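You operate a simulated robot arm through the tools that you are given. There is no shell and no other tool.

The job below is to be done with a simulated robot arm. You get a single attempt, and the scene is never put back.

## Task
Test the right rotor for ohms and put it in the stand that its reading calls for.
Fine: green if it reads 5 to 7 OHM, else orange; leave the teal arm open and the dial at OFF.

Only the result counts: the job must be done as asked and must still hold three seconds after the hand-in. Knocking over, shifting, dropping, spilling or breaking anything else fails it.

## Robot
A 7-joint arm with a two-finger parallel gripper, fixed in place. Base frame: the origin is at the foot of the arm, x ahead of it, y to its left, z up. Units: mm, rad, N and s.
Its first joint turns from -2.601 to 2.601 rad. Payload 3.43 kg.
Tool frame: the origin (TCP) lies between the finger pads and is the grasp point; the fingertips stand 30 mm ahead of it; z points along the fingers, y is the line along which they close. Largest opening 94 mm; finger width 28, thickness 10; the body of the gripper, 50 by 96 mm, starts 55 mm behind the TCP.
Orientation is told as [roll, pitch, yaw] about the base's x, y, z axes, in that order, counted from this pose: with the fingers straight down and closing along the base's y, the tool's x points along the base's -x, its y along +y and its z along -z.

## Interface
- The arm moves only by the tool send_rows. Its argument "moves" is a list of rows, each an object of numbers (a shift or turn left out is 0, a gripper value left out holds the last): "dx", "dy", "dz": the shift along the tool's x, y, z in mm; "ax", "ay", "az": the turn, a rotation vector about the tool's x, y, z in rad. In form: [{"dx": .., "dy": .., "dz": .., "ax": .., "ay": .., "az": ..}, ...]. A call has 1 to 20 rows; each row shifts and turns the commanded pose from where the row before left it, along the tool's axes as they then stand. "jaw" is the gripper command, from -1 (shut) to 1 (fully open), values between in proportion, set as the call begins (left out, the last holds). Rows are played at 5 a second. More than 50 mm and 0.15 rad between two rows, or a gripper value outside its range, and nothing of the call is played. A pose out of reach is approached as far as the arm can. The call stops where the force on the tool passes 40 N (or 10 N more than at its start, if that is more) or the arm is blocked; 0.2 s more then pass. Each finger travels about 45 mm/s and halts on what it meets, pressing with about 26 N; the grip force reading is that of the motor and also rises with nothing between the fingers. The clock runs only during rows and for 0.2 s after the last one: add rows that do not move to give the fingers time. The reply holds the time, the measured pose of the TCP, the force on the tool along the base axes, the opening and the grip force, in the units named above and with some noise, with the torque about the TCP (base axes, N m) and any sound that the robot's microphone picked up.
- Cameras (640 x 400 px; columns grow to the right, rows downward): "scene" is fixed at [49, 656.9, 1465.6]; the picture's right is [0.74, -0.68, 0.00], its down [-0.42, -0.46, -0.78] and it looks along [0.53, 0.57, -0.63] (base axes); focal length 318 px, centre (320, 200). "wrist" rides on the gripper at [76, 14, -102] in the tool frame; the picture's right is [-0.18, 0.98, 0.00], its down [-0.75, -0.14, -0.64] and it looks along [-0.63, -0.12, 0.77] (tool axes); focal length 243 px, centre (320, 200). There is no depth. A picture from a camera that has moved, and an enlarged one, comes with that camera's place and axes in the base frame and with its lens. The place of the scene camera against the robot may be out by one fixed shift of up to 18 mm in any direction.
- grab_frame(camera): a new picture of that camera. It takes no simulated time.
- zoom(camera, box): a new picture of the part [left, top, right, bottom] of that camera's present view, enlarged. It takes no simulated time.
- hand_in(): hands the job in; it is judged then, once.

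Nothing tells you positions but the pictures and the camera data. Unless the task says otherwise, let go and move clear before handing in.

The tools are called after "Request:" by a JSON object that holds its "name" and its "arguments". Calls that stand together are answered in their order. send_rows: Moves the arm, as the interface text tells. Its arguments: {"type":"object","properties":{"moves":{"type":"array"},"jaw":{"type":"number"}},"required":["moves"]} The other tools are called the same way: grab_frame (camera) takes a picture; zoom (camera, box) takes an enlarged picture of a part of a camera's view; hand_in () hands the job in.

At the start:

```text
clock: 0.0
ee_pos: [457.9, 875.7, 1234.5]
orientation: [0.0, 0.001, 0.001]
wrist_force: [0.6, -0.4, -0.7]
torque: [0.01, 0.01, 0.0]
width: 93.9
gripper_force: 0.1
```

scene: 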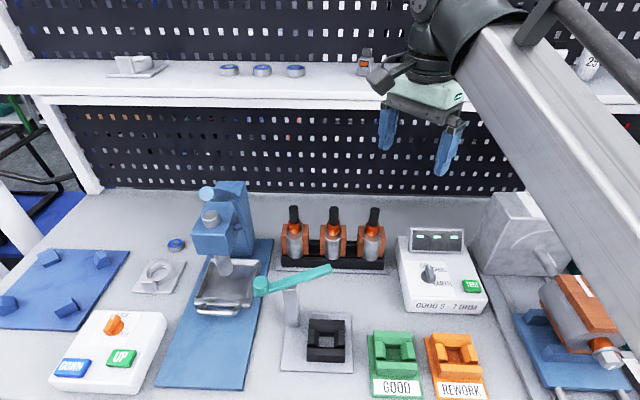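
wrist: 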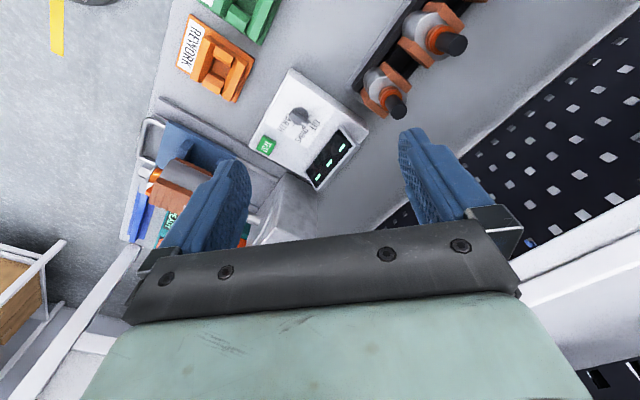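

I see a bench with three rotors in a rack, a test fixture with a teal arm, a meter with a dial, and green GOOD and orange REWORK stands. First I'll zoom in for details.

Request:
{"name": "zoom", "arguments": {"camera": "scene", "box": [260, 190, 420, 290]}}

Request:
{"name": "zoom", "arguments": {"camera": "scene", "box": [380, 210, 500, 320]}}

Request:
{"name": "zoom", "arguments": {"camera": "scene", "box": [240, 250, 500, 400]}}

Request:
{"name": "zoom", "arguments": {"camera": "scene", "box": [0, 180, 280, 400]}}

```text
4.00 times, centred on (340, 240) of scene
camera zoom: at [49.0, 656.9, 1465.6], right [0.74, -0.68, 0.0], down [-0.42, -0.46, -0.78], along [0.53, 0.57, -0.63], focal length 1271 px, centre (240, 40)
```

zoom: 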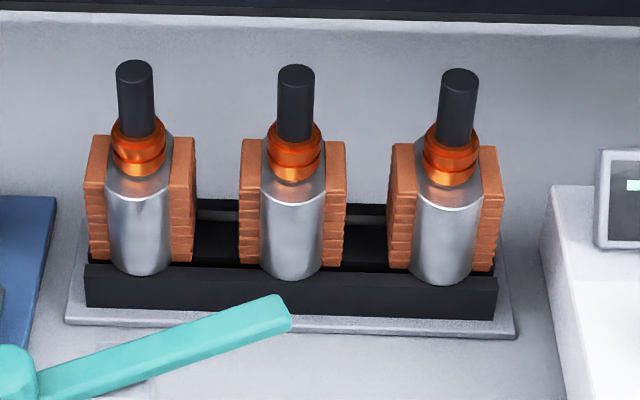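

```text
3.64 times, centred on (440, 265) of scene
camera zoom: at [49.0, 656.9, 1465.6], right [0.74, -0.68, 0.0], down [-0.42, -0.46, -0.78], along [0.53, 0.57, -0.63], focal length 1155 px, centre (-116, -36)
```

zoom: 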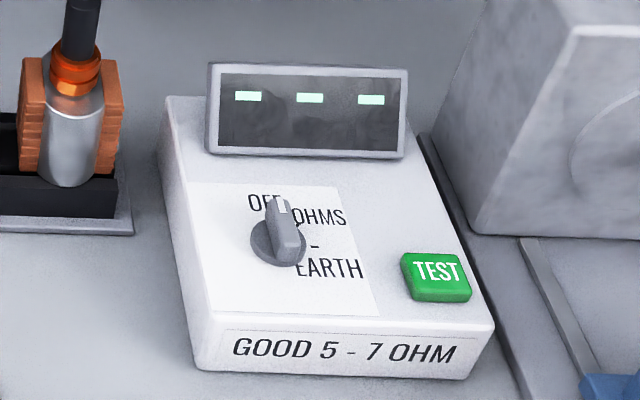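

```text
2.46 times, centred on (370, 325) of scene
camera zoom: at [49.0, 656.9, 1465.6], right [0.74, -0.68, 0.0], down [-0.42, -0.46, -0.78], along [0.53, 0.57, -0.63], focal length 782 px, centre (197, -108)
```

zoom: 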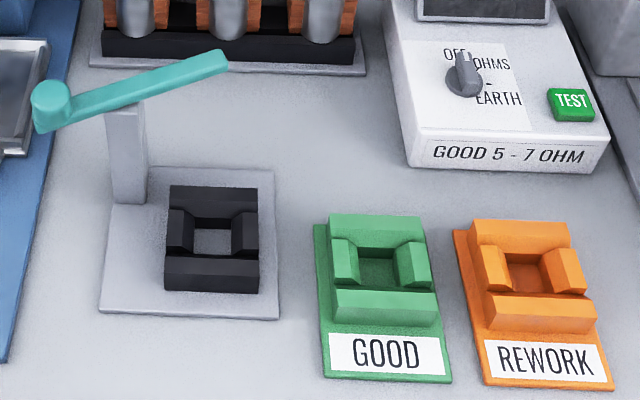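

```text
1.82 times, centred on (140, 290) of scene
camera zoom: at [49.0, 656.9, 1465.6], right [0.74, -0.68, 0.0], down [-0.42, -0.46, -0.78], along [0.53, 0.57, -0.63], focal length 578 px, centre (647, 36)
```

zoom: 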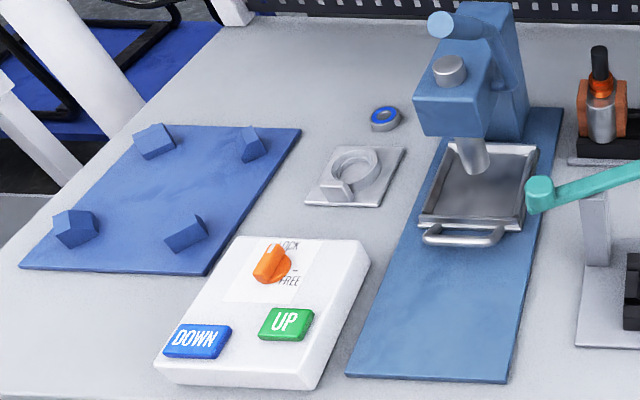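

The rotor rack sits at the back of the bench, about 1100 mm from the base. The meter, test nest and stands are nearer. I'll pull the tool back from the shelf and yaw it square to the bench to get better wrist views.

Request:
{"name": "send_rows", "arguments": {"moves": [{"dx": 15, "dy": -30}, {"dx": 15, "dy": -30}, {"dx": 15, "dy": -30}, {"dx": 15, "dy": -30}, {"az": -0.137}, {"az": -0.137}, {"az": -0.137}, {"az": -0.137}, {"az": -0.137}, {"az": -0.137}, {}]}}

Request:
{"name": "grab_frame", "arguments": {"camera": "wrist"}}

Request:
{"name": "grab_frame", "arguments": {"camera": "scene"}}

```text
clock: 2.4
ee_pos: [403.5, 768.6, 1207.6]
orientation: [0.003, -0.01, 0.823]
wrist_force: [0.1, 0.4, 0.6]
torque: [-0.01, 0.02, 0.0]
width: 93.8
gripper_force: 0.1
out of reach, approached as far as the arm can: row 3, 4, 5
```

```text
taken
camera wrist: at [340.9, 721.5, 1309.0], right [-0.6, 0.8, 0.0], down [0.61, 0.45, 0.65], along [0.52, 0.39, -0.76], focal length 243 px, centre (320, 200)
```

wrist: 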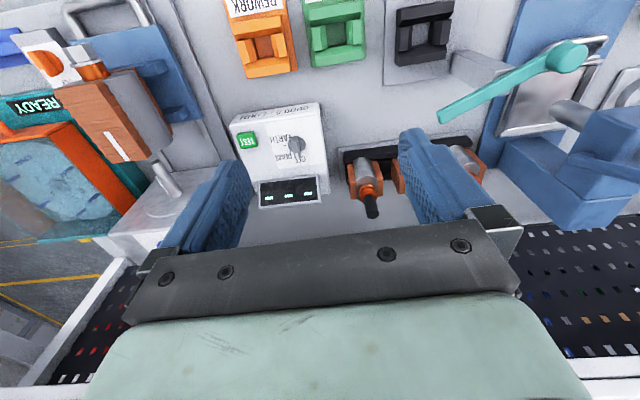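

```text
taken
```

scene: 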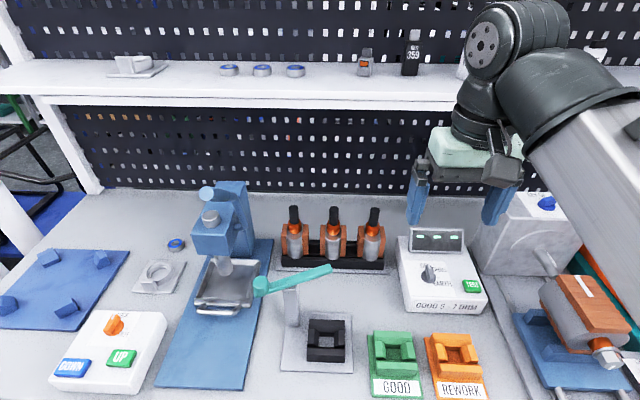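

The wrist view now faces the back of the bench, and the rack is still about 1130 mm out. I'll zoom in on the key parts from here.

Request:
{"name": "zoom", "arguments": {"camera": "wrist", "box": [330, 0, 640, 200]}}

Request:
{"name": "zoom", "arguments": {"camera": "wrist", "box": [220, 90, 420, 225]}}

```text
2.00 times, centred on (485, 100) of wrist
camera zoom: at [340.9, 721.5, 1309.0], right [-0.6, 0.8, 0.0], down [0.61, 0.45, 0.65], along [0.52, 0.39, -0.76], focal length 485 px, centre (-10, 400)
```

zoom: 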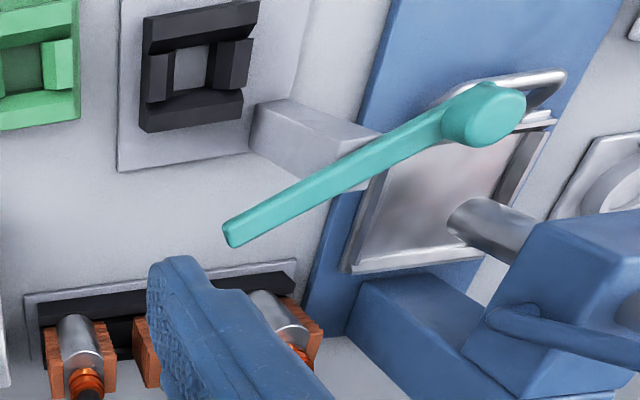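

```text
2.96 times, centred on (320, 158) of wrist
camera zoom: at [340.9, 721.5, 1309.0], right [-0.6, 0.8, 0.0], down [0.61, 0.45, 0.65], along [0.52, 0.39, -0.76], focal length 719 px, centre (320, 326)
```

zoom: 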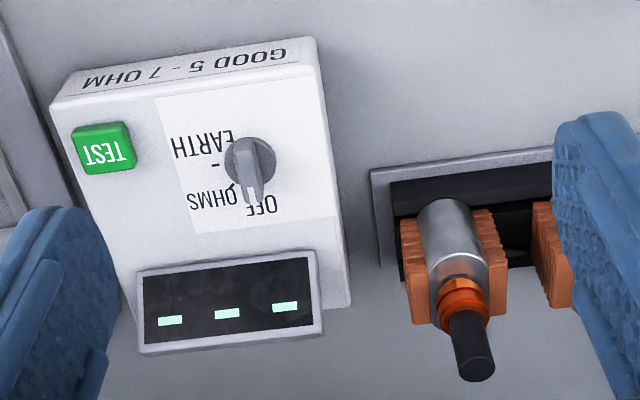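

The rotor stands upright in the rack with its shaft up, at about (537, 993), so I will need an outward-tilted tool to reach it. I'll turn the tool half round so the wrist camera rides on top of the tilted gripper and looks straight down.

Request:
{"name": "send_rows", "arguments": {"moves": [{"az": 0.145}, {"az": 0.145}, {"az": 0.145}, {"az": 0.145}, {"az": 0.145}, {"az": 0.145}, {"az": 0.145}, {"az": 0.145}, {"az": 0.145}, {"az": 0.145}, {"az": 0.145}, {"az": 0.145}, {}]}}

```text
clock: 5.2
ee_pos: [403.5, 768.5, 1206.8]
orientation: [0.007, 0.006, -0.92]
wrist_force: [0.0, -0.4, 0.0]
torque: [-0.02, -0.01, -0.04]
width: 94.3
gripper_force: 0.1
```

Request:
{"name": "send_rows", "arguments": {"moves": [{"az": 0.145}, {"az": 0.145}, {"az": 0.145}, {"az": 0.145}, {"az": 0.145}, {"az": 0.145}, {"az": 0.145}, {"az": 0.145}, {"az": 0.145}, {"az": 0.095}, {}]}}

Request:
{"name": "grab_frame", "arguments": {"camera": "wrist"}}

Request:
{"name": "grab_frame", "arguments": {"camera": "scene"}}

```text
clock: 7.6
ee_pos: [407.9, 767.7, 1204.0]
orientation: [0.003, 0.006, -1.877]
wrist_force: [0.5, 0.1, 0.5]
torque: [-0.01, 0.01, -0.03]
width: 94.2
gripper_force: 0.1
out of reach, approached as far as the arm can: row 7, 8, 9, 10
```

```text
taken
camera wrist: at [444.6, 835.5, 1307.9], right [0.88, -0.47, 0.0], down [-0.36, -0.68, 0.64], along [-0.3, -0.56, -0.77], focal length 243 px, centre (320, 200)
```

wrist: 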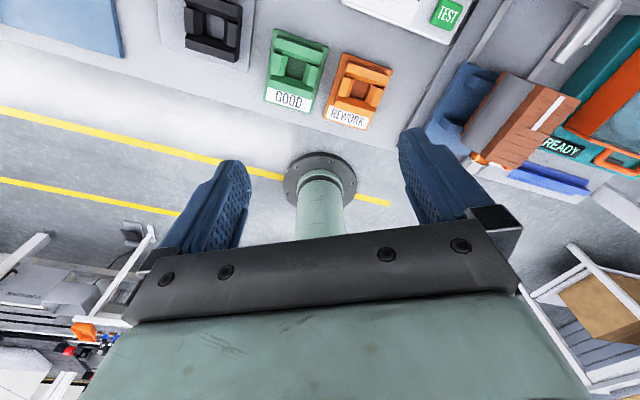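

```text
taken
```

scene: 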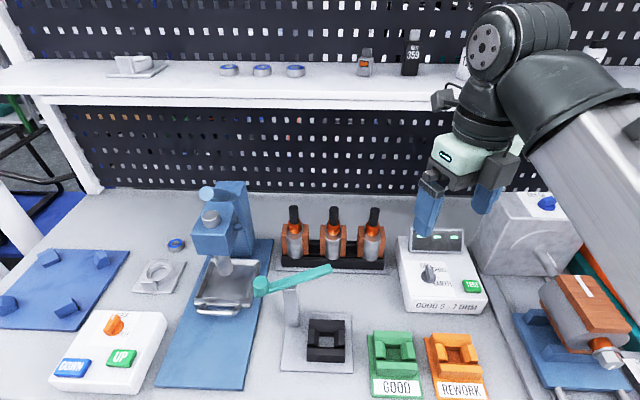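

The last joint's limit blocks that direction, but turning the other way round should have room. I'll unwind the tool and go the positive way.

Request:
{"name": "send_rows", "arguments": {"moves": [{"az": -0.148}, {"az": -0.148}, {"az": -0.148}, {"az": -0.148}, {"az": -0.148}, {"az": -0.148}, {"az": -0.148}, {"az": -0.148}, {"az": -0.148}, {"az": -0.148}, {"az": -0.148}, {"az": -0.148}, {"az": -0.148}, {"az": -0.148}, {"az": -0.148}, {"az": -0.148}, {"az": -0.148}, {"az": -0.148}, {"az": -0.148}, {}]}}

Request:
{"name": "send_rows", "arguments": {"moves": [{"az": -0.148}, {"az": -0.148}, {"az": -0.148}, {"az": -0.148}, {"az": -0.148}, {"az": -0.148}, {"az": -0.148}, {"az": -0.148}, {"az": -0.148}, {"az": -0.148}, {"az": -0.148}, {"az": -0.148}, {"az": -0.148}, {"az": -0.148}, {"az": -0.148}, {}]}}

```text
clock: 11.9
ee_pos: [408.7, 767.6, 1204.4]
orientation: [0.001, -0.014, 0.934]
wrist_force: [2.6, 5.3, -10.2]
torque: [0.07, -0.07, -0.01]
width: 94.0
gripper_force: 0.0
stopped in row 20: the force on the tool passed its limit at 41 N (the readings are from after the stop); the commanded pose is now the measured one
```

```text
clock: 12.2
ee_pos: [410.0, 768.9, 1205.7]
orientation: [0.001, -0.019, 0.987]
wrist_force: [0.2, -0.4, 0.4]
torque: [0.0, -0.03, 0.01]
width: 94.0
gripper_force: 0.0
stopped in row 1: the force on the tool passed its limit at 50 N (the readings are from after the stop); the commanded pose is now the measured one
```

The force limit tripped twice in mid-air, so I'll look before moving further.

Request:
{"name": "grab_frame", "arguments": {"camera": "scene"}}

Request:
{"name": "grab_frame", "arguments": {"camera": "wrist"}}

```text
taken
```

scene: 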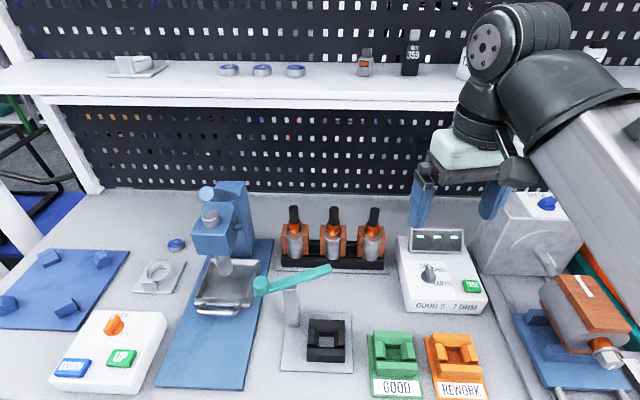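

```text
taken
camera wrist: at [354.9, 712.3, 1306.1], right [-0.72, 0.7, 0.0], down [0.53, 0.54, 0.66], along [0.45, 0.47, -0.75], focal length 243 px, centre (320, 200)
```

wrist: 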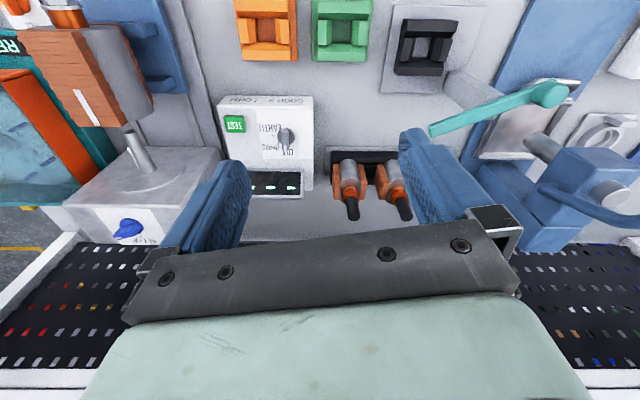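

Nothing appears to be touching the gripper, so the spike is probably the arm near its upper reach limit. I'll lower it about 90 mm in free air to get away from that limit.

Request:
{"name": "send_rows", "arguments": {"moves": [{"dz": 15}, {"dz": 25}, {"dz": 25}, {"dz": 25}, {}]}}

```text
clock: 13.4
ee_pos: [408.6, 772.9, 1114.3]
orientation: [0.001, -0.019, 0.988]
wrist_force: [-0.1, -0.4, -0.6]
torque: [0.03, -0.01, 0.0]
width: 93.6
gripper_force: 0.1
```

Request:
{"name": "send_rows", "arguments": {"moves": [{"az": -0.08}, {"az": -0.12}, {"az": -0.12}, {"az": -0.12}, {"az": -0.12}, {"az": -0.12}, {"az": -0.12}, {"az": -0.12}, {"az": -0.12}, {"az": -0.12}, {"az": -0.12}, {"az": -0.12}, {}]}}

Request:
{"name": "grab_frame", "arguments": {"camera": "scene"}}

```text
clock: 16.2
ee_pos: [409.7, 771.7, 1114.3]
orientation: [-0.018, -0.003, 2.389]
wrist_force: [0.3, -0.5, 0.5]
torque: [-0.03, 0.0, 0.0]
width: 94.1
gripper_force: 0.2
```

```text
taken
```

scene: 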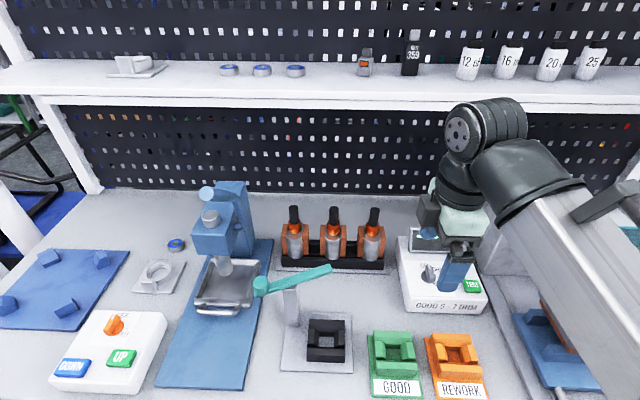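

That passed cleanly at the lower height. I'll continue to the camera-on-top yaw of about 3.93.

Request:
{"name": "send_rows", "arguments": {"moves": [{"az": -0.12}, {"az": -0.12}, {"az": -0.12}, {"az": -0.12}, {"az": -0.12}, {"az": -0.12}, {"az": -0.12}, {"az": -0.12}, {"az": -0.12}, {"az": -0.12}, {"az": -0.12}, {"az": -0.12}, {"az": -0.1}, {}]}}

Request:
{"name": "grab_frame", "arguments": {"camera": "wrist"}}

Request:
{"name": "grab_frame", "arguments": {"camera": "scene"}}

```text
clock: 19.2
ee_pos: [410.2, 770.7, 1113.5]
orientation: [-0.003, 0.018, -2.352]
wrist_force: [0.5, 0.4, 0.1]
torque: [-0.02, -0.02, 0.0]
width: 94.1
gripper_force: 0.1
```

```text
taken
camera wrist: at [473.5, 813.2, 1218.9], right [0.57, -0.82, -0.01], down [-0.64, -0.45, 0.63], along [-0.52, -0.35, -0.78], focal length 243 px, centre (320, 200)
```

wrist: 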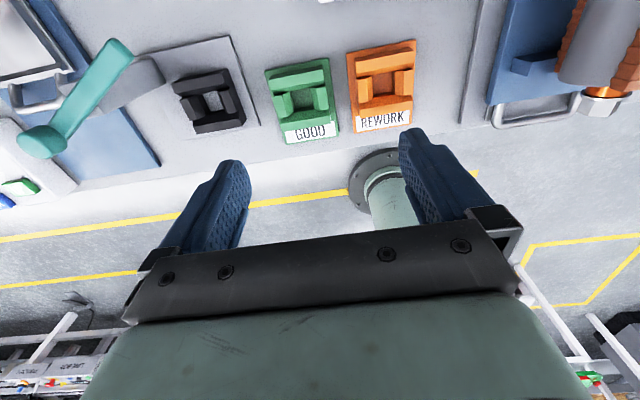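

```text
taken
```

scene: 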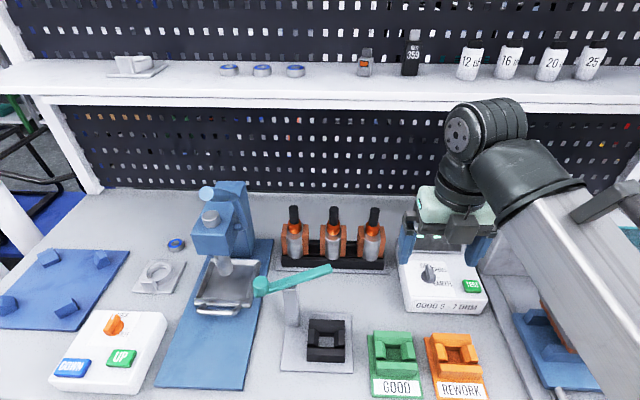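

The camera is now on the far side with yaw about 3.93. Next I'll tilt the fingers outward by about 45° so the camera looks straight down.

Request:
{"name": "send_rows", "arguments": {"moves": [{"ay": 0.1}, {"ay": 0.1}, {"ay": 0.1}, {"ay": 0.1}, {"ay": 0.1}, {"ay": 0.1}, {"ay": 0.1}, {"ay": 0.085}, {}]}}

Request:
{"name": "grab_frame", "arguments": {"camera": "wrist"}}

Request:
{"name": "grab_frame", "arguments": {"camera": "scene"}}

```text
clock: 21.2
ee_pos: [409.7, 771.5, 1114.4]
orientation: [-0.006, 0.802, -2.358]
wrist_force: [0.1, -0.4, 0.4]
torque: [-0.01, 0.02, 0.01]
width: 94.0
gripper_force: 0.1
```

```text
taken
camera wrist: at [406.4, 746.2, 1240.8], right [0.61, -0.78, -0.14], down [-0.8, -0.6, -0.1], along [-0.01, 0.17, -0.99], focal length 243 px, centre (320, 200)
```

wrist: 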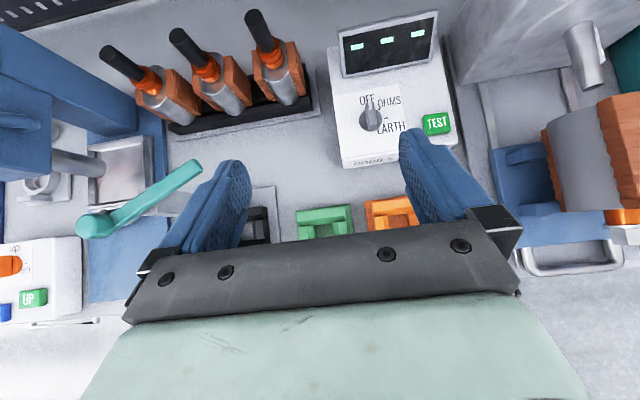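

```text
taken
```

scene: 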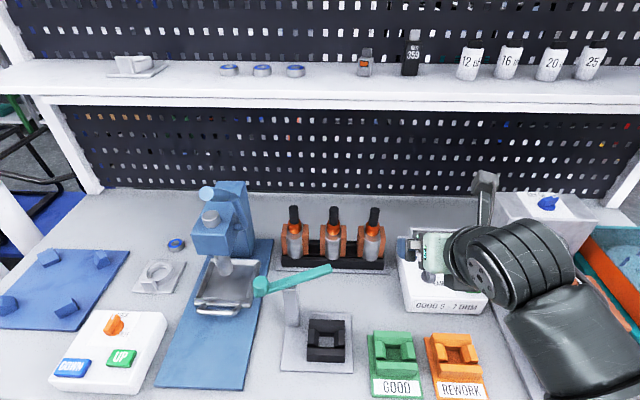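

The tilt works and the wrist camera now looks straight down at the rack, meter and stands. I'll move toward the right rotor, staying above it, for an accurate fix.

Request:
{"name": "send_rows", "arguments": {"moves": [{"dx": 11, "dy": -8.9, "dz": 31}, {"dx": 11, "dy": -8.9, "dz": 31}, {"dx": 11, "dy": -8.9, "dz": 31}, {"dx": 11, "dy": -8.9, "dz": 31}, {}]}}

Request:
{"name": "grab_frame", "arguments": {"camera": "wrist"}}

Request:
{"name": "grab_frame", "arguments": {"camera": "scene"}}

```text
clock: 22.4
ee_pos: [470.7, 879.8, 1061.4]
orientation: [-0.007, 0.802, -2.358]
wrist_force: [-0.4, -0.3, -0.1]
torque: [0.01, 0.01, 0.0]
width: 94.0
gripper_force: 0.0
```

```text
taken
camera wrist: at [466.6, 854.3, 1187.4], right [0.61, -0.78, -0.14], down [-0.8, -0.6, -0.1], along [-0.01, 0.17, -0.99], focal length 243 px, centre (320, 200)
```

wrist: 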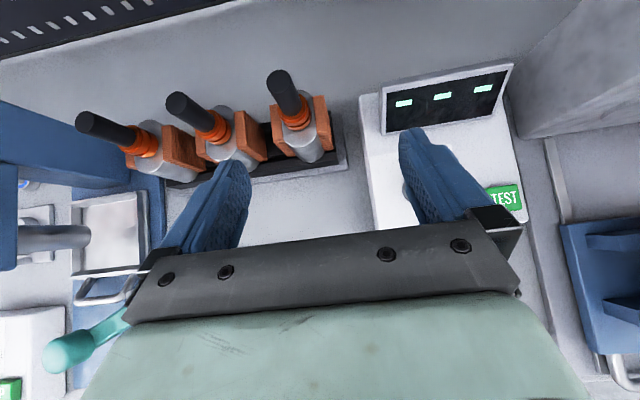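

```text
taken
```

scene: 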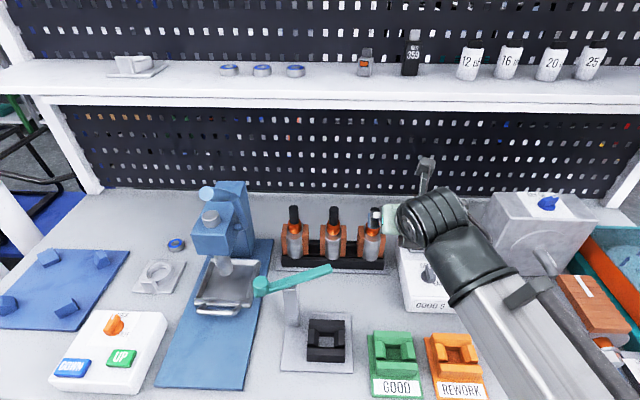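

The arm reaches here easily. I'll zoom on the right rotor to fix its shaft axis and yaw.

Request:
{"name": "zoom", "arguments": {"camera": "wrist", "box": [220, 50, 380, 190]}}

Request:
{"name": "zoom", "arguments": {"camera": "scene", "box": [260, 190, 400, 280]}}

```text
2.86 times, centred on (300, 120) of wrist
camera zoom: at [466.6, 854.3, 1187.4], right [0.61, -0.78, -0.14], down [-0.8, -0.6, -0.1], along [-0.01, 0.17, -0.99], focal length 693 px, centre (377, 429)
```

zoom: 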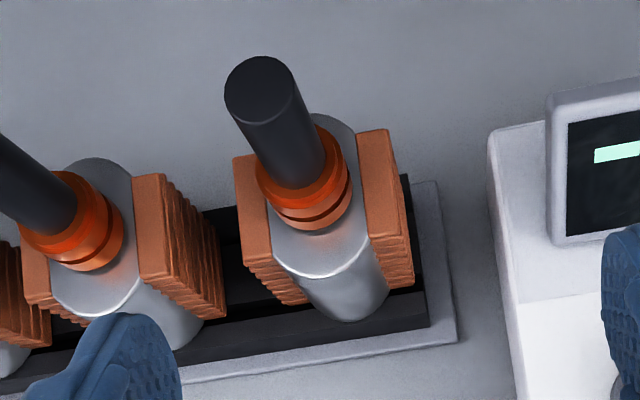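

```text
4.44 times, centred on (330, 235) of scene
camera zoom: at [49.0, 656.9, 1465.6], right [0.74, -0.68, 0.0], down [-0.42, -0.46, -0.78], along [0.53, 0.57, -0.63], focal length 1412 px, centre (276, 44)
```

zoom: 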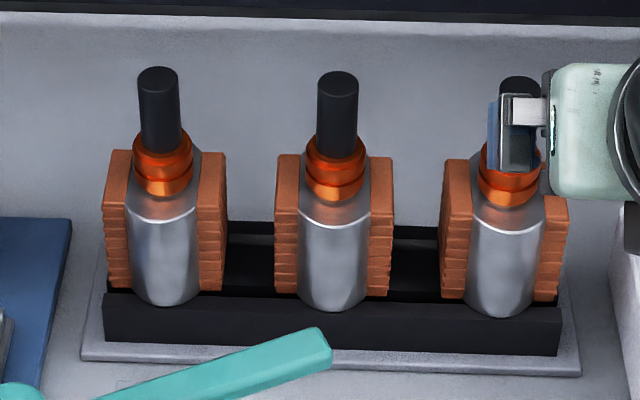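

The shaft tip is at roughly (533, 996, 975). I'll move nearly above it, still clear, for a near-vertical view.

Request:
{"name": "send_rows", "arguments": {"moves": [{"dx": 15.5, "dy": -7.1, "dz": 21.8}, {"dx": 15.5, "dy": -7.1, "dz": 21.8}, {"dx": 15.5, "dy": -7.1, "dz": 21.8}, {"dx": 15.5, "dy": -7.1, "dz": 21.8}, {}]}}

Request:
{"name": "grab_frame", "arguments": {"camera": "wrist"}}

Request:
{"name": "grab_frame", "arguments": {"camera": "scene"}}

```text
clock: 23.6
ee_pos: [522.5, 974.7, 1044.1]
orientation: [-0.007, 0.802, -2.357]
wrist_force: [0.6, -0.4, -0.6]
torque: [-0.04, 0.0, 0.0]
width: 94.0
gripper_force: 0.1
```

```text
taken
camera wrist: at [519.9, 949.4, 1171.2], right [0.61, -0.78, -0.14], down [-0.8, -0.6, -0.1], along [-0.01, 0.17, -0.99], focal length 243 px, centre (320, 200)
```

wrist: 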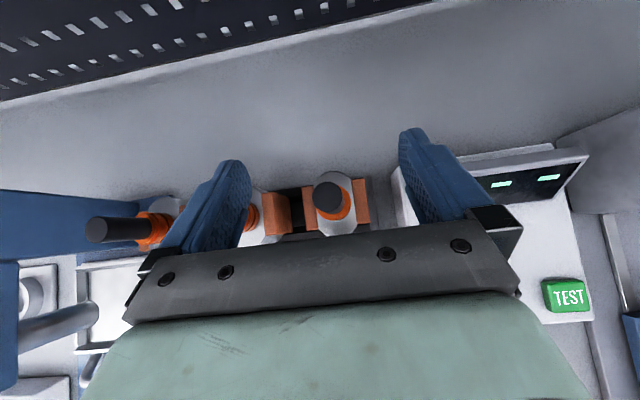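

```text
taken
```

scene: 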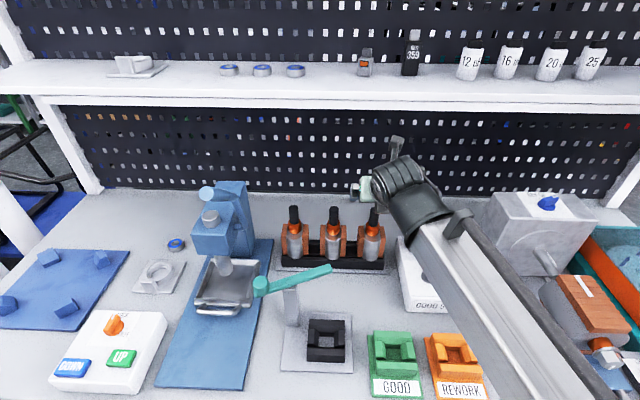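

Request:
{"name": "zoom", "arguments": {"camera": "wrist", "box": [250, 150, 410, 250]}}

Request:
{"name": "zoom", "arguments": {"camera": "scene", "box": [320, 150, 440, 280]}}

```text
4.00 times, centred on (330, 200) of wrist
camera zoom: at [519.9, 949.4, 1171.2], right [0.61, -0.78, -0.14], down [-0.8, -0.6, -0.1], along [-0.01, 0.17, -0.99], focal length 970 px, centre (280, 200)
```

zoom: 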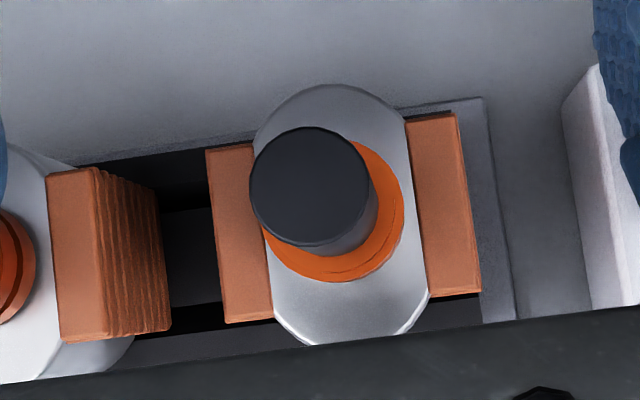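

```text
3.08 times, centred on (380, 215) of scene
camera zoom: at [49.0, 656.9, 1465.6], right [0.74, -0.68, 0.0], down [-0.42, -0.46, -0.78], along [0.53, 0.57, -0.63], focal length 978 px, centre (135, 154)
```

zoom: 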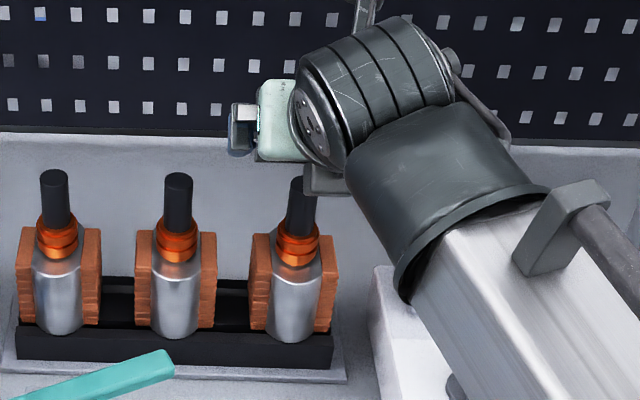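

The shaft tip is directly below the TCP at about (523, 975, 1002). The tool's closing axis also lines up with the rotor's windings. I'll narrow the jaw and drop so the pads straddle the shaft just above the orange collar.

Request:
{"name": "send_rows", "arguments": {"moves": [{}, {"dx": -9.7, "dy": 0.2, "dz": 9.7}, {"dx": -9.7, "dy": 0.2, "dz": 9.7}, {"dx": -9.7, "dy": 0.2, "dz": 9.7}, {"dx": -7.5, "dy": 0.1, "dz": 7.5}, {}], "jaw": 0.06}}

Request:
{"name": "grab_frame", "arguments": {"camera": "wrist"}}

Request:
{"name": "zoom", "arguments": {"camera": "scene", "box": [320, 150, 440, 280]}}

```text
clock: 25.0
ee_pos: [525.0, 976.7, 992.9]
orientation: [-0.007, 0.804, -2.36]
wrist_force: [-0.1, 0.3, -0.5]
torque: [-0.01, -0.04, 0.02]
width: 49.9
gripper_force: 0.0
```

```text
taken
camera wrist: at [521.1, 951.1, 1119.3], right [0.61, -0.78, -0.14], down [-0.8, -0.6, -0.1], along [-0.01, 0.17, -0.99], focal length 243 px, centre (320, 200)
```

wrist: 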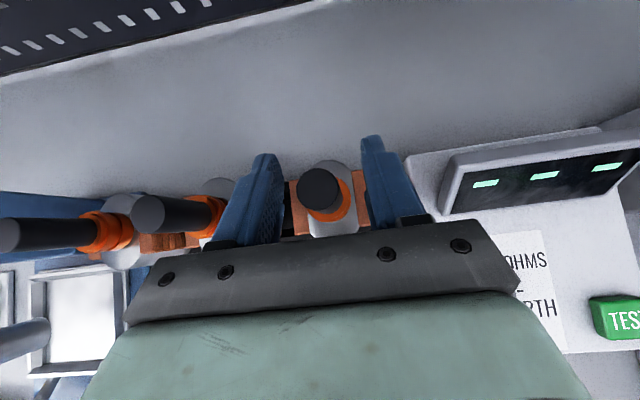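

```text
3.08 times, centred on (380, 215) of scene
camera zoom: at [49.0, 656.9, 1465.6], right [0.74, -0.68, 0.0], down [-0.42, -0.46, -0.78], along [0.53, 0.57, -0.63], focal length 978 px, centre (135, 154)
```

zoom: 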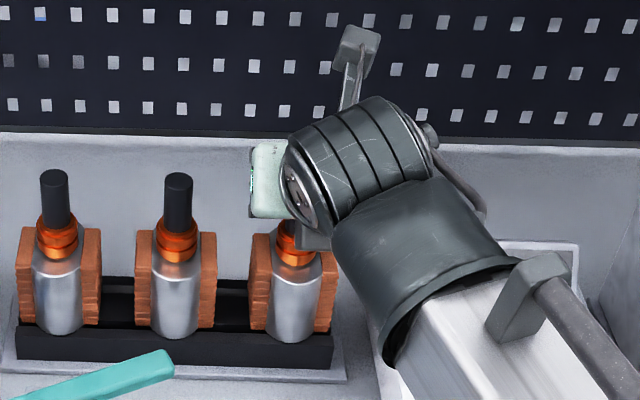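

Request:
{"name": "zoom", "arguments": {"camera": "wrist", "box": [230, 120, 430, 250]}}

```text
3.08 times, centred on (330, 185) of wrist
camera zoom: at [521.1, 951.1, 1119.3], right [0.61, -0.78, -0.14], down [-0.8, -0.6, -0.1], along [-0.01, 0.17, -0.99], focal length 746 px, centre (289, 246)
```

zoom: 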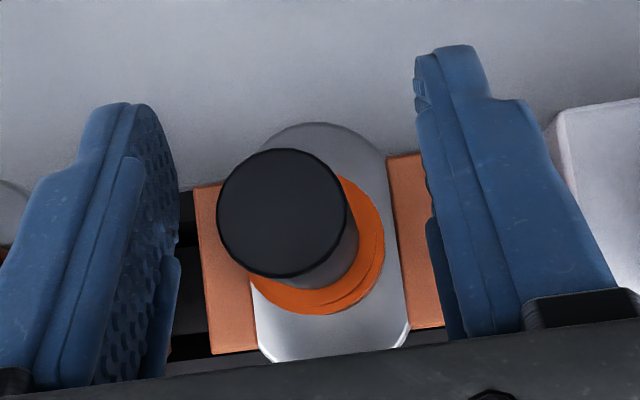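

The shaft sits centred between the pads with its tip about 8 mm above the TCP. I'll drop 3 mm more and close on it.

Request:
{"name": "send_rows", "arguments": {"moves": [{"dx": -2.8, "dy": -0.4, "dz": 1.0}, {}]}}

Request:
{"name": "send_rows", "arguments": {"moves": [{}, {}, {}, {}, {}], "jaw": -1}}

Request:
{"name": "grab_frame", "arguments": {"camera": "wrist"}}

```text
clock: 25.6
ee_pos: [523.2, 976.2, 991.2]
orientation: [-0.007, 0.803, -2.358]
wrist_force: [-0.6, -0.5, 1.1]
torque: [-0.02, 0.02, -0.03]
width: 49.7
gripper_force: 0.0
```

```text
clock: 26.8
ee_pos: [522.6, 976.0, 991.1]
orientation: [-0.006, 0.804, -2.36]
wrist_force: [2.2, -2.2, -1.3]
torque: [-0.12, -0.09, 0.04]
width: 23.2
gripper_force: 26.3
```

```text
taken
camera wrist: at [519.6, 950.8, 1117.0], right [0.61, -0.78, -0.14], down [-0.8, -0.6, -0.1], along [-0.01, 0.17, -0.99], focal length 243 px, centre (320, 200)
```

wrist: 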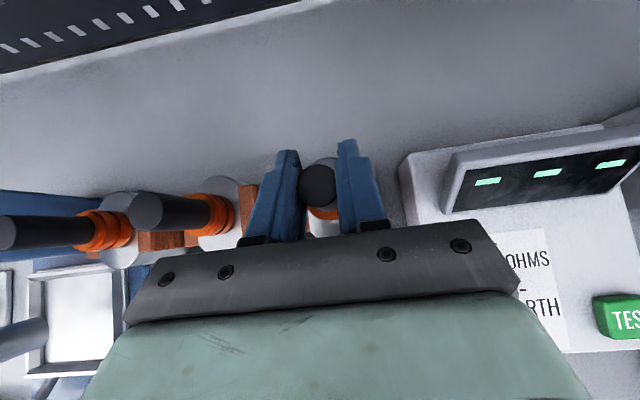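

The grip is on the shaft at 23 mm width with 26 N. I'll lift straight up slowly and check the load.

Request:
{"name": "send_rows", "arguments": {"moves": [{"dx": 3.6, "dz": -3.5}, {"dx": 7.2, "dz": -6.95}, {"dx": 7.2, "dz": -6.95}, {}]}}

Request:
{"name": "grab_frame", "arguments": {"camera": "wrist"}}

Request:
{"name": "zoom", "arguments": {"camera": "scene", "box": [260, 170, 440, 280]}}

```text
clock: 27.8
ee_pos: [521.8, 975.7, 1015.2]
orientation: [-0.004, 0.803, -2.359]
wrist_force: [0.1, 0.7, -14.4]
torque: [0.02, 0.09, 0.02]
width: 21.9
gripper_force: 26.0
```

```text
taken
camera wrist: at [519.9, 950.2, 1140.4], right [0.61, -0.78, -0.14], down [-0.8, -0.6, -0.1], along [-0.01, 0.17, -0.99], focal length 243 px, centre (320, 200)
```

wrist: 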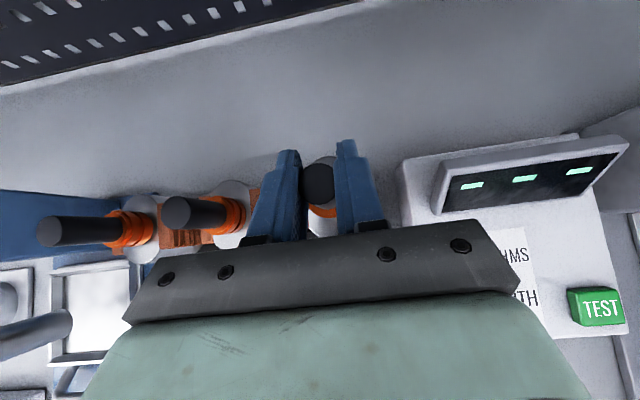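

```text
3.56 times, centred on (350, 225) of scene
camera zoom: at [49.0, 656.9, 1465.6], right [0.74, -0.68, 0.0], down [-0.42, -0.46, -0.78], along [0.53, 0.57, -0.63], focal length 1130 px, centre (213, 111)
```

zoom: 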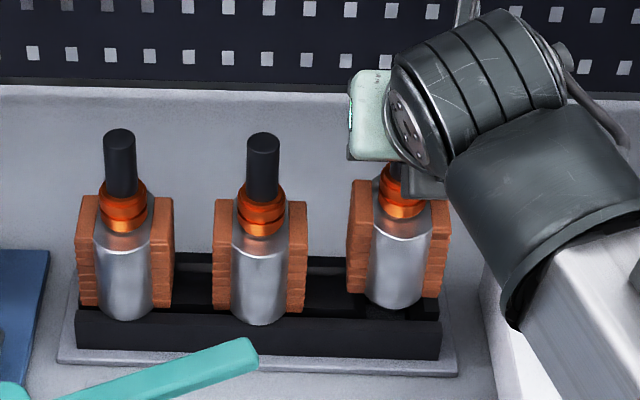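

The rotor is lifting cleanly and weighs about 1.4 kg. I'll raise it another 30 mm, then pull it straight out to the front, away from rack and shelf.

Request:
{"name": "send_rows", "arguments": {"moves": [{"dx": 7.2, "dz": -6.95}, {"dx": 7.2, "dz": -6.95}, {"dx": 7.2, "dz": -6.95}, {}]}}

Request:
{"name": "zoom", "arguments": {"camera": "scene", "box": [260, 170, 440, 280]}}

Request:
{"name": "zoom", "arguments": {"camera": "wrist", "box": [220, 110, 420, 240]}}

```text
clock: 28.8
ee_pos: [523.5, 975.8, 1043.3]
orientation: [-0.004, 0.804, -2.358]
wrist_force: [0.4, -0.3, -13.0]
torque: [-0.15, -0.12, -0.04]
width: 21.7
gripper_force: 26.4
```

```text
3.56 times, centred on (350, 225) of scene
camera zoom: at [49.0, 656.9, 1465.6], right [0.74, -0.68, 0.0], down [-0.42, -0.46, -0.78], along [0.53, 0.57, -0.63], focal length 1130 px, centre (213, 111)
```

zoom: 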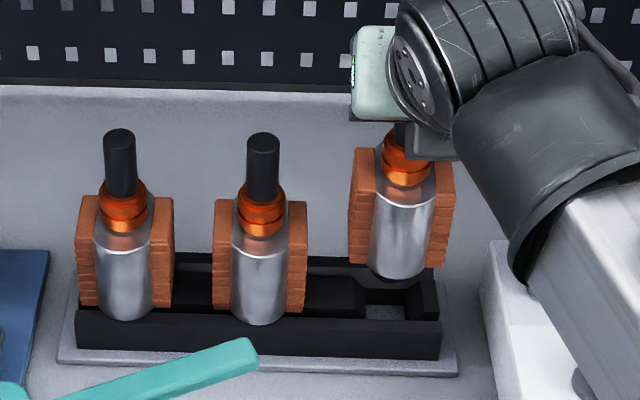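

```text
3.08 times, centred on (320, 175) of wrist
camera zoom: at [519.6, 951.0, 1170.1], right [0.61, -0.78, -0.14], down [-0.8, -0.6, -0.1], along [-0.01, 0.17, -0.99], focal length 746 px, centre (320, 277)
```

zoom: 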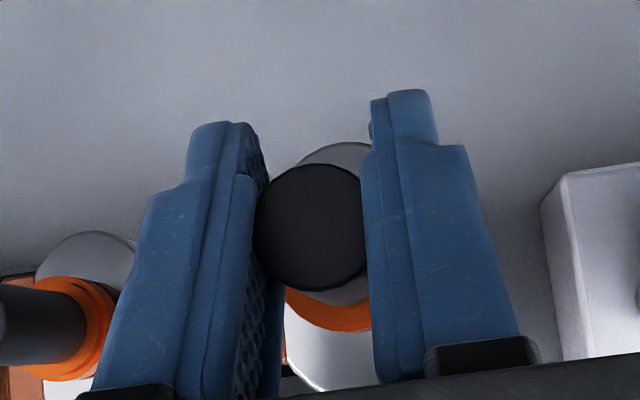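

The rotor is clear of its pocket, and the rack shows the same pocket shape as the nest and stands. I'll pull it forward, then forward and up.

Request:
{"name": "send_rows", "arguments": {"moves": [{"dx": -7, "dz": -7.2}, {"dx": -13.9, "dz": -14.4}, {"dx": -13.9, "dz": -14.4}, {"dx": -6.6, "dz": -28.4}, {"dx": -6.6, "dz": -28.4}, {"dx": -6.6, "dz": -28.4}, {"dx": -3.3, "dz": -14.2}, {}]}}

Request:
{"name": "grab_frame", "arguments": {"camera": "wrist"}}

Request:
{"name": "grab_frame", "arguments": {"camera": "scene"}}

```text
clock: 30.6
ee_pos: [427.0, 877.5, 1095.2]
orientation: [-0.007, 0.802, -2.356]
wrist_force: [-0.4, 0.4, -13.8]
torque: [0.09, 0.09, 0.04]
width: 21.6
gripper_force: 26.2
```

```text
taken
camera wrist: at [423.0, 852.6, 1222.0], right [0.61, -0.78, -0.14], down [-0.8, -0.6, -0.1], along [-0.01, 0.17, -0.99], focal length 243 px, centre (320, 200)
```

wrist: 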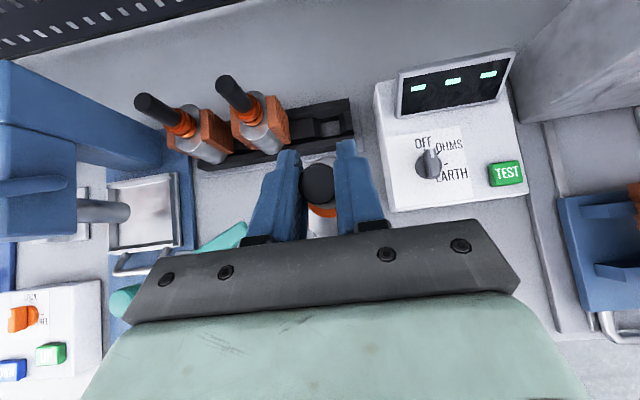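

```text
taken
```

scene: 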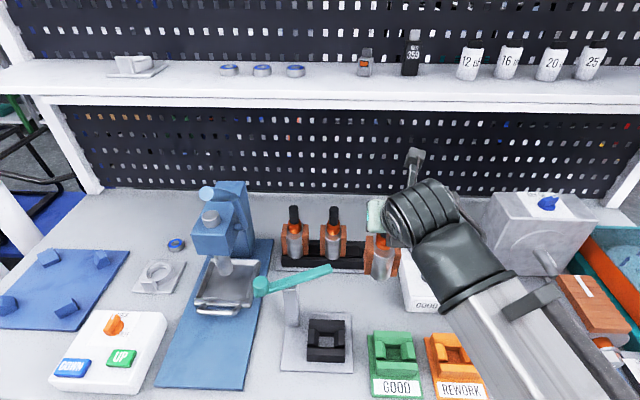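

The rotor hangs upright with its bottom at about z 945, clear of everything around it. I'll carry it to just in front of the test nest so the nest comes into the wrist view beyond the fingers.

Request:
{"name": "send_rows", "arguments": {"moves": [{"dx": -9.6, "dy": -9.1, "dz": -10.5}, {"dx": -19.2, "dy": -18.3, "dz": -21}, {"dx": -19.2, "dy": -18.3, "dz": -21}, {"dx": -19.2, "dy": -18.3, "dz": -21}, {"dx": -19.2, "dy": -18.3, "dz": -21}, {"dx": -19.2, "dy": -18.3, "dz": -21}, {"dx": -9.6, "dy": -9.1, "dz": -10.5}, {}]}}

Request:
{"name": "grab_frame", "arguments": {"camera": "wrist"}}

Request:
{"name": "grab_frame", "arguments": {"camera": "scene"}}

```text
clock: 32.4
ee_pos: [227.1, 834.6, 1102.3]
orientation: [-0.004, 0.804, -2.357]
wrist_force: [0.3, -0.1, -13.9]
torque: [-0.16, -0.09, -0.07]
width: 21.8
gripper_force: 26.3
```

```text
taken
camera wrist: at [224.3, 809.5, 1228.9], right [0.61, -0.78, -0.14], down [-0.8, -0.6, -0.1], along [-0.01, 0.17, -0.99], focal length 243 px, centre (320, 200)
```

wrist: 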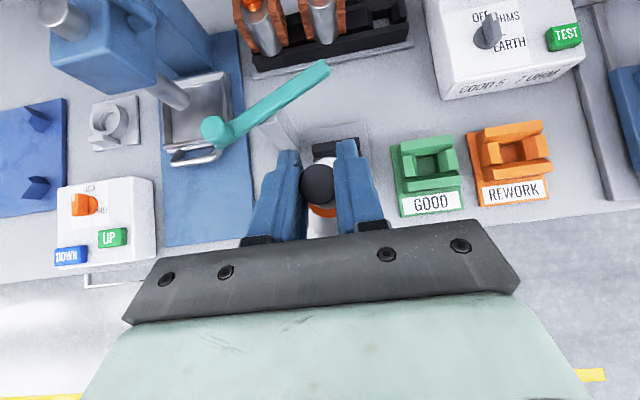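

```text
taken
```

scene: 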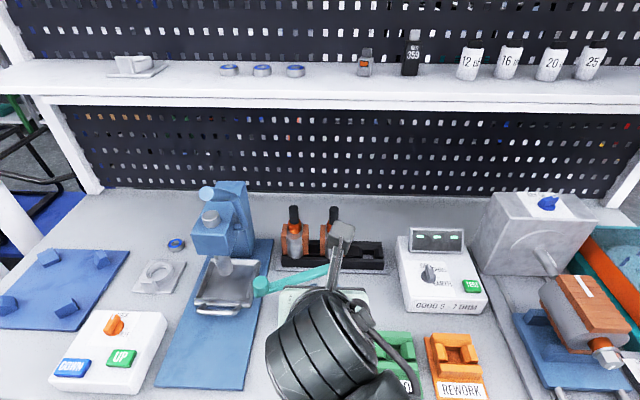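

The nest is hidden behind the held rotor. I'll back off another 80 mm toward the front to see it whole.

Request:
{"name": "send_rows", "arguments": {"moves": [{"dx": -13.9, "dz": -14.4}, {"dx": -20.8, "dz": -21.5}, {"dx": -20.8, "dz": -21.5}, {}]}}

Request:
{"name": "grab_frame", "arguments": {"camera": "wrist"}}

Request:
{"name": "zoom", "arguments": {"camera": "wrist", "box": [200, 20, 500, 200]}}

```text
clock: 33.4
ee_pos: [173.8, 777.4, 1101.1]
orientation: [-0.006, 0.804, -2.356]
wrist_force: [-0.5, 0.0, -14.3]
torque: [0.02, 0.1, 0.0]
width: 21.9
gripper_force: 26.2
```

```text
taken
camera wrist: at [169.4, 752.9, 1228.1], right [0.61, -0.78, -0.14], down [-0.8, -0.6, -0.1], along [-0.01, 0.17, -0.99], focal length 243 px, centre (320, 200)
```

wrist: 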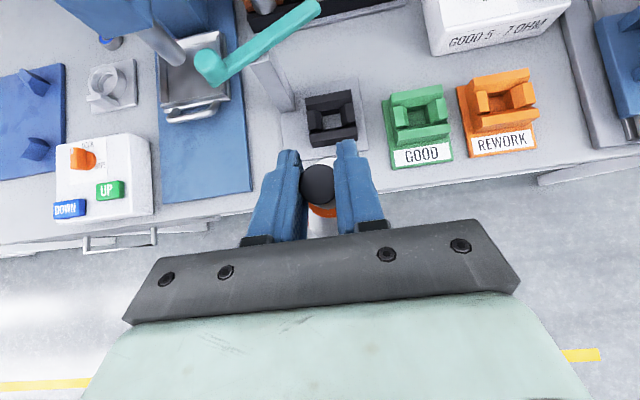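

```text
2.13 times, centred on (350, 110) of wrist
camera zoom: at [169.4, 752.9, 1228.1], right [0.61, -0.78, -0.14], down [-0.8, -0.6, -0.1], along [-0.01, 0.17, -0.99], focal length 518 px, centre (256, 392)
```

zoom: 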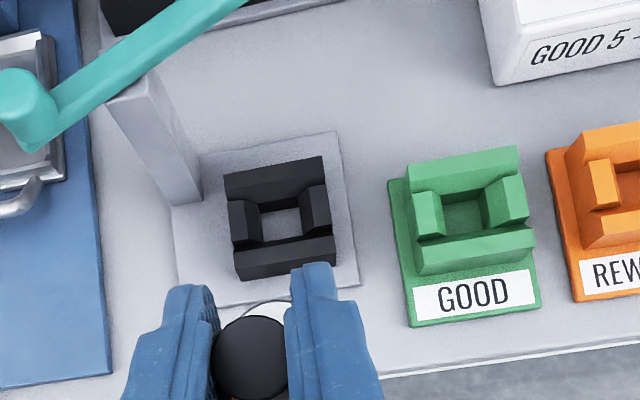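

Request:
{"name": "zoom", "arguments": {"camera": "wrist", "box": [280, 70, 400, 160]}}

Request:
{"name": "zoom", "arguments": {"camera": "wrist", "box": [180, 0, 380, 130]}}

Request:
{"name": "zoom", "arguments": {"camera": "wrist", "box": [370, 50, 550, 180]}}

```text
4.44 times, centred on (340, 115) of wrist
camera zoom: at [169.4, 752.9, 1228.1], right [0.61, -0.78, -0.14], down [-0.8, -0.6, -0.1], along [-0.01, 0.17, -0.99], focal length 1078 px, centre (231, 578)
```

zoom: 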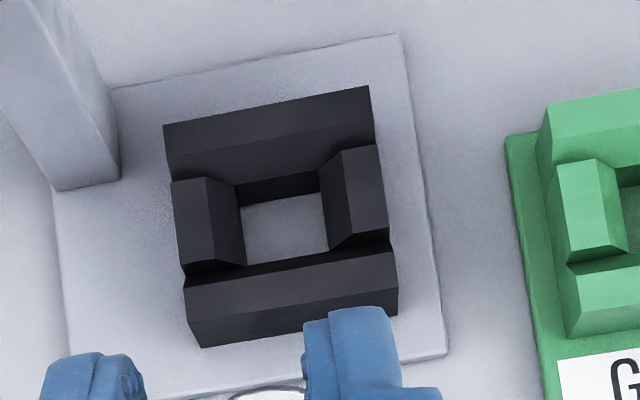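

```text
3.08 times, centred on (280, 65) of wrist
camera zoom: at [169.4, 752.9, 1228.1], right [0.61, -0.78, -0.14], down [-0.8, -0.6, -0.1], along [-0.01, 0.17, -0.99], focal length 746 px, centre (443, 615)
```

zoom: 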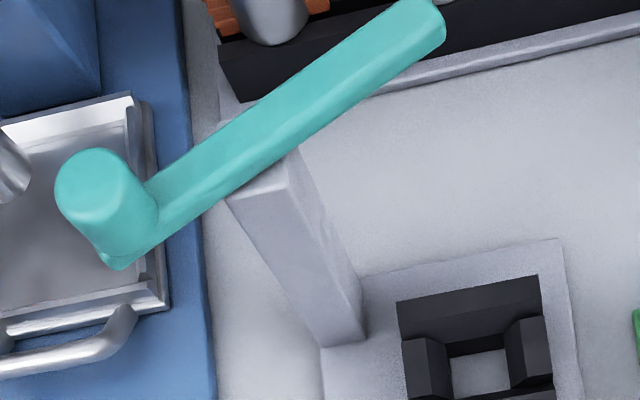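

```text
3.08 times, centred on (460, 115) of wrist
camera zoom: at [169.4, 752.9, 1228.1], right [0.61, -0.78, -0.14], down [-0.8, -0.6, -0.1], along [-0.01, 0.17, -0.99], focal length 746 px, centre (-111, 462)
```

zoom: 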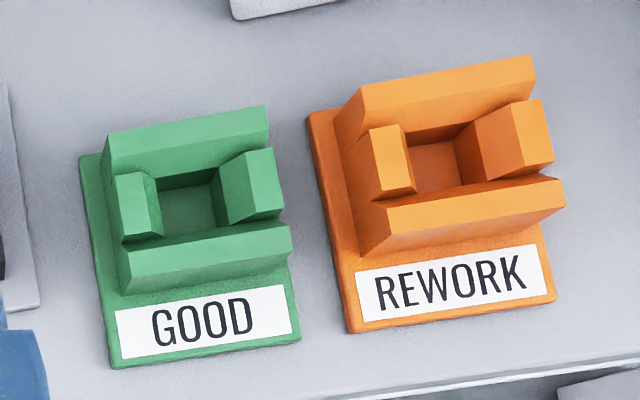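

The nest is a 74 × 76 mm block centred near (281, 883), and its yaw matches the tool. I'll shift 80 mm left for a second view to fix its position and height better.

Request:
{"name": "send_rows", "arguments": {"moves": [{"dy": -15}, {"dy": -25}, {"dy": -25}, {"dy": -15}, {}]}}

Request:
{"name": "zoom", "arguments": {"camera": "wrist", "box": [320, 60, 440, 150]}}

Request:
{"name": "grab_frame", "arguments": {"camera": "wrist"}}

```text
clock: 34.6
ee_pos: [115.9, 835.7, 1102.2]
orientation: [-0.003, 0.803, -2.358]
wrist_force: [-0.1, 0.7, -14.3]
torque: [0.13, 0.11, 0.03]
width: 21.7
gripper_force: 26.3
```

```text
4.44 times, centred on (380, 105) of wrist
camera zoom: at [112.5, 810.2, 1228.7], right [0.61, -0.78, -0.14], down [-0.8, -0.6, -0.1], along [-0.01, 0.17, -0.99], focal length 1078 px, centre (53, 622)
```

zoom: 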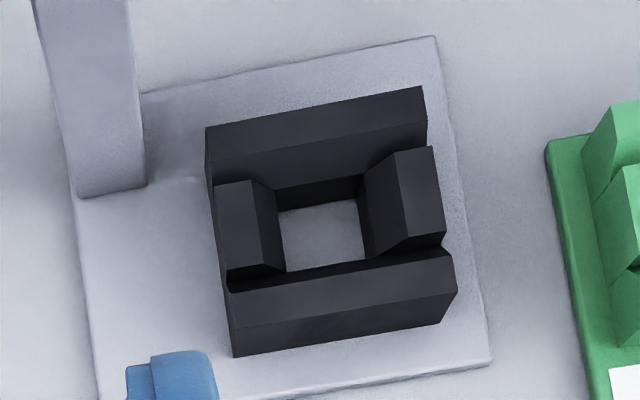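

```text
taken
camera wrist: at [112.5, 810.2, 1228.7], right [0.61, -0.78, -0.14], down [-0.8, -0.6, -0.1], along [-0.01, 0.17, -0.99], focal length 243 px, centre (320, 200)
```

wrist: 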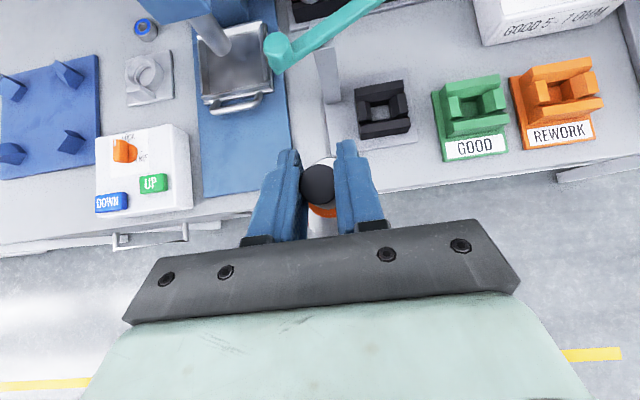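

From two views the nest centre is at (283, 886), with its bars' tops at z ≈ 858 and its floor near z ≈ 830. I'll move the rotor over it, still high.

Request:
{"name": "send_rows", "arguments": {"moves": [{"dx": 10.5, "dy": 8.3, "dz": 11.1}, {"dx": 21.1, "dy": 16.6, "dz": 22.3}, {"dx": 21.1, "dy": 16.6, "dz": 22.3}, {"dx": 21.1, "dy": 16.6, "dz": 22.3}, {"dx": 21.1, "dy": 16.6, "dz": 22.3}, {"dx": 10.5, "dy": 8.3, "dz": 11.1}, {}, {}]}}

Request:
{"name": "grab_frame", "arguments": {"camera": "wrist"}}

Request:
{"name": "zoom", "arguments": {"camera": "scene", "box": [220, 220, 420, 380]}}

```text
clock: 36.4
ee_pos: [284.0, 885.7, 1099.9]
orientation: [-0.006, 0.803, -2.358]
wrist_force: [-0.6, 0.3, -13.3]
torque: [0.08, 0.08, 0.01]
width: 21.3
gripper_force: 26.8
```

```text
taken
camera wrist: at [280.0, 860.3, 1226.3], right [0.61, -0.78, -0.14], down [-0.8, -0.6, -0.1], along [-0.01, 0.17, -0.99], focal length 243 px, centre (320, 200)
```

wrist: 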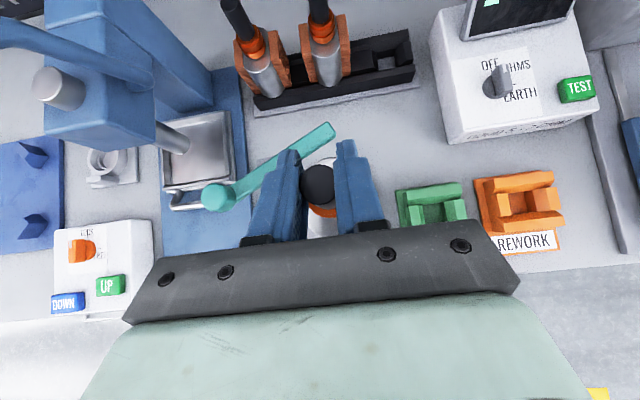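

```text
2.50 times, centred on (320, 300) of scene
camera zoom: at [49.0, 656.9, 1465.6], right [0.74, -0.68, 0.0], down [-0.42, -0.46, -0.78], along [0.53, 0.57, -0.63], focal length 794 px, centre (320, -50)
```

zoom: 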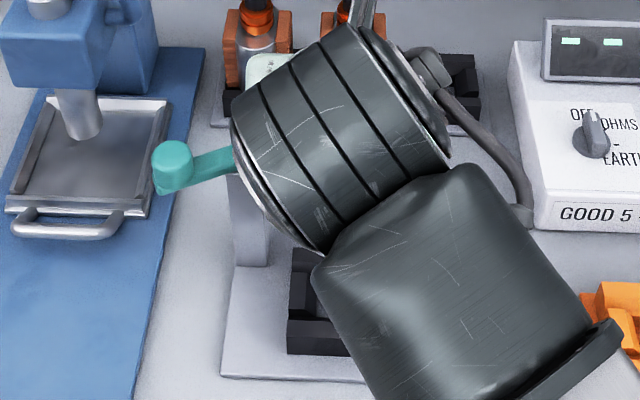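

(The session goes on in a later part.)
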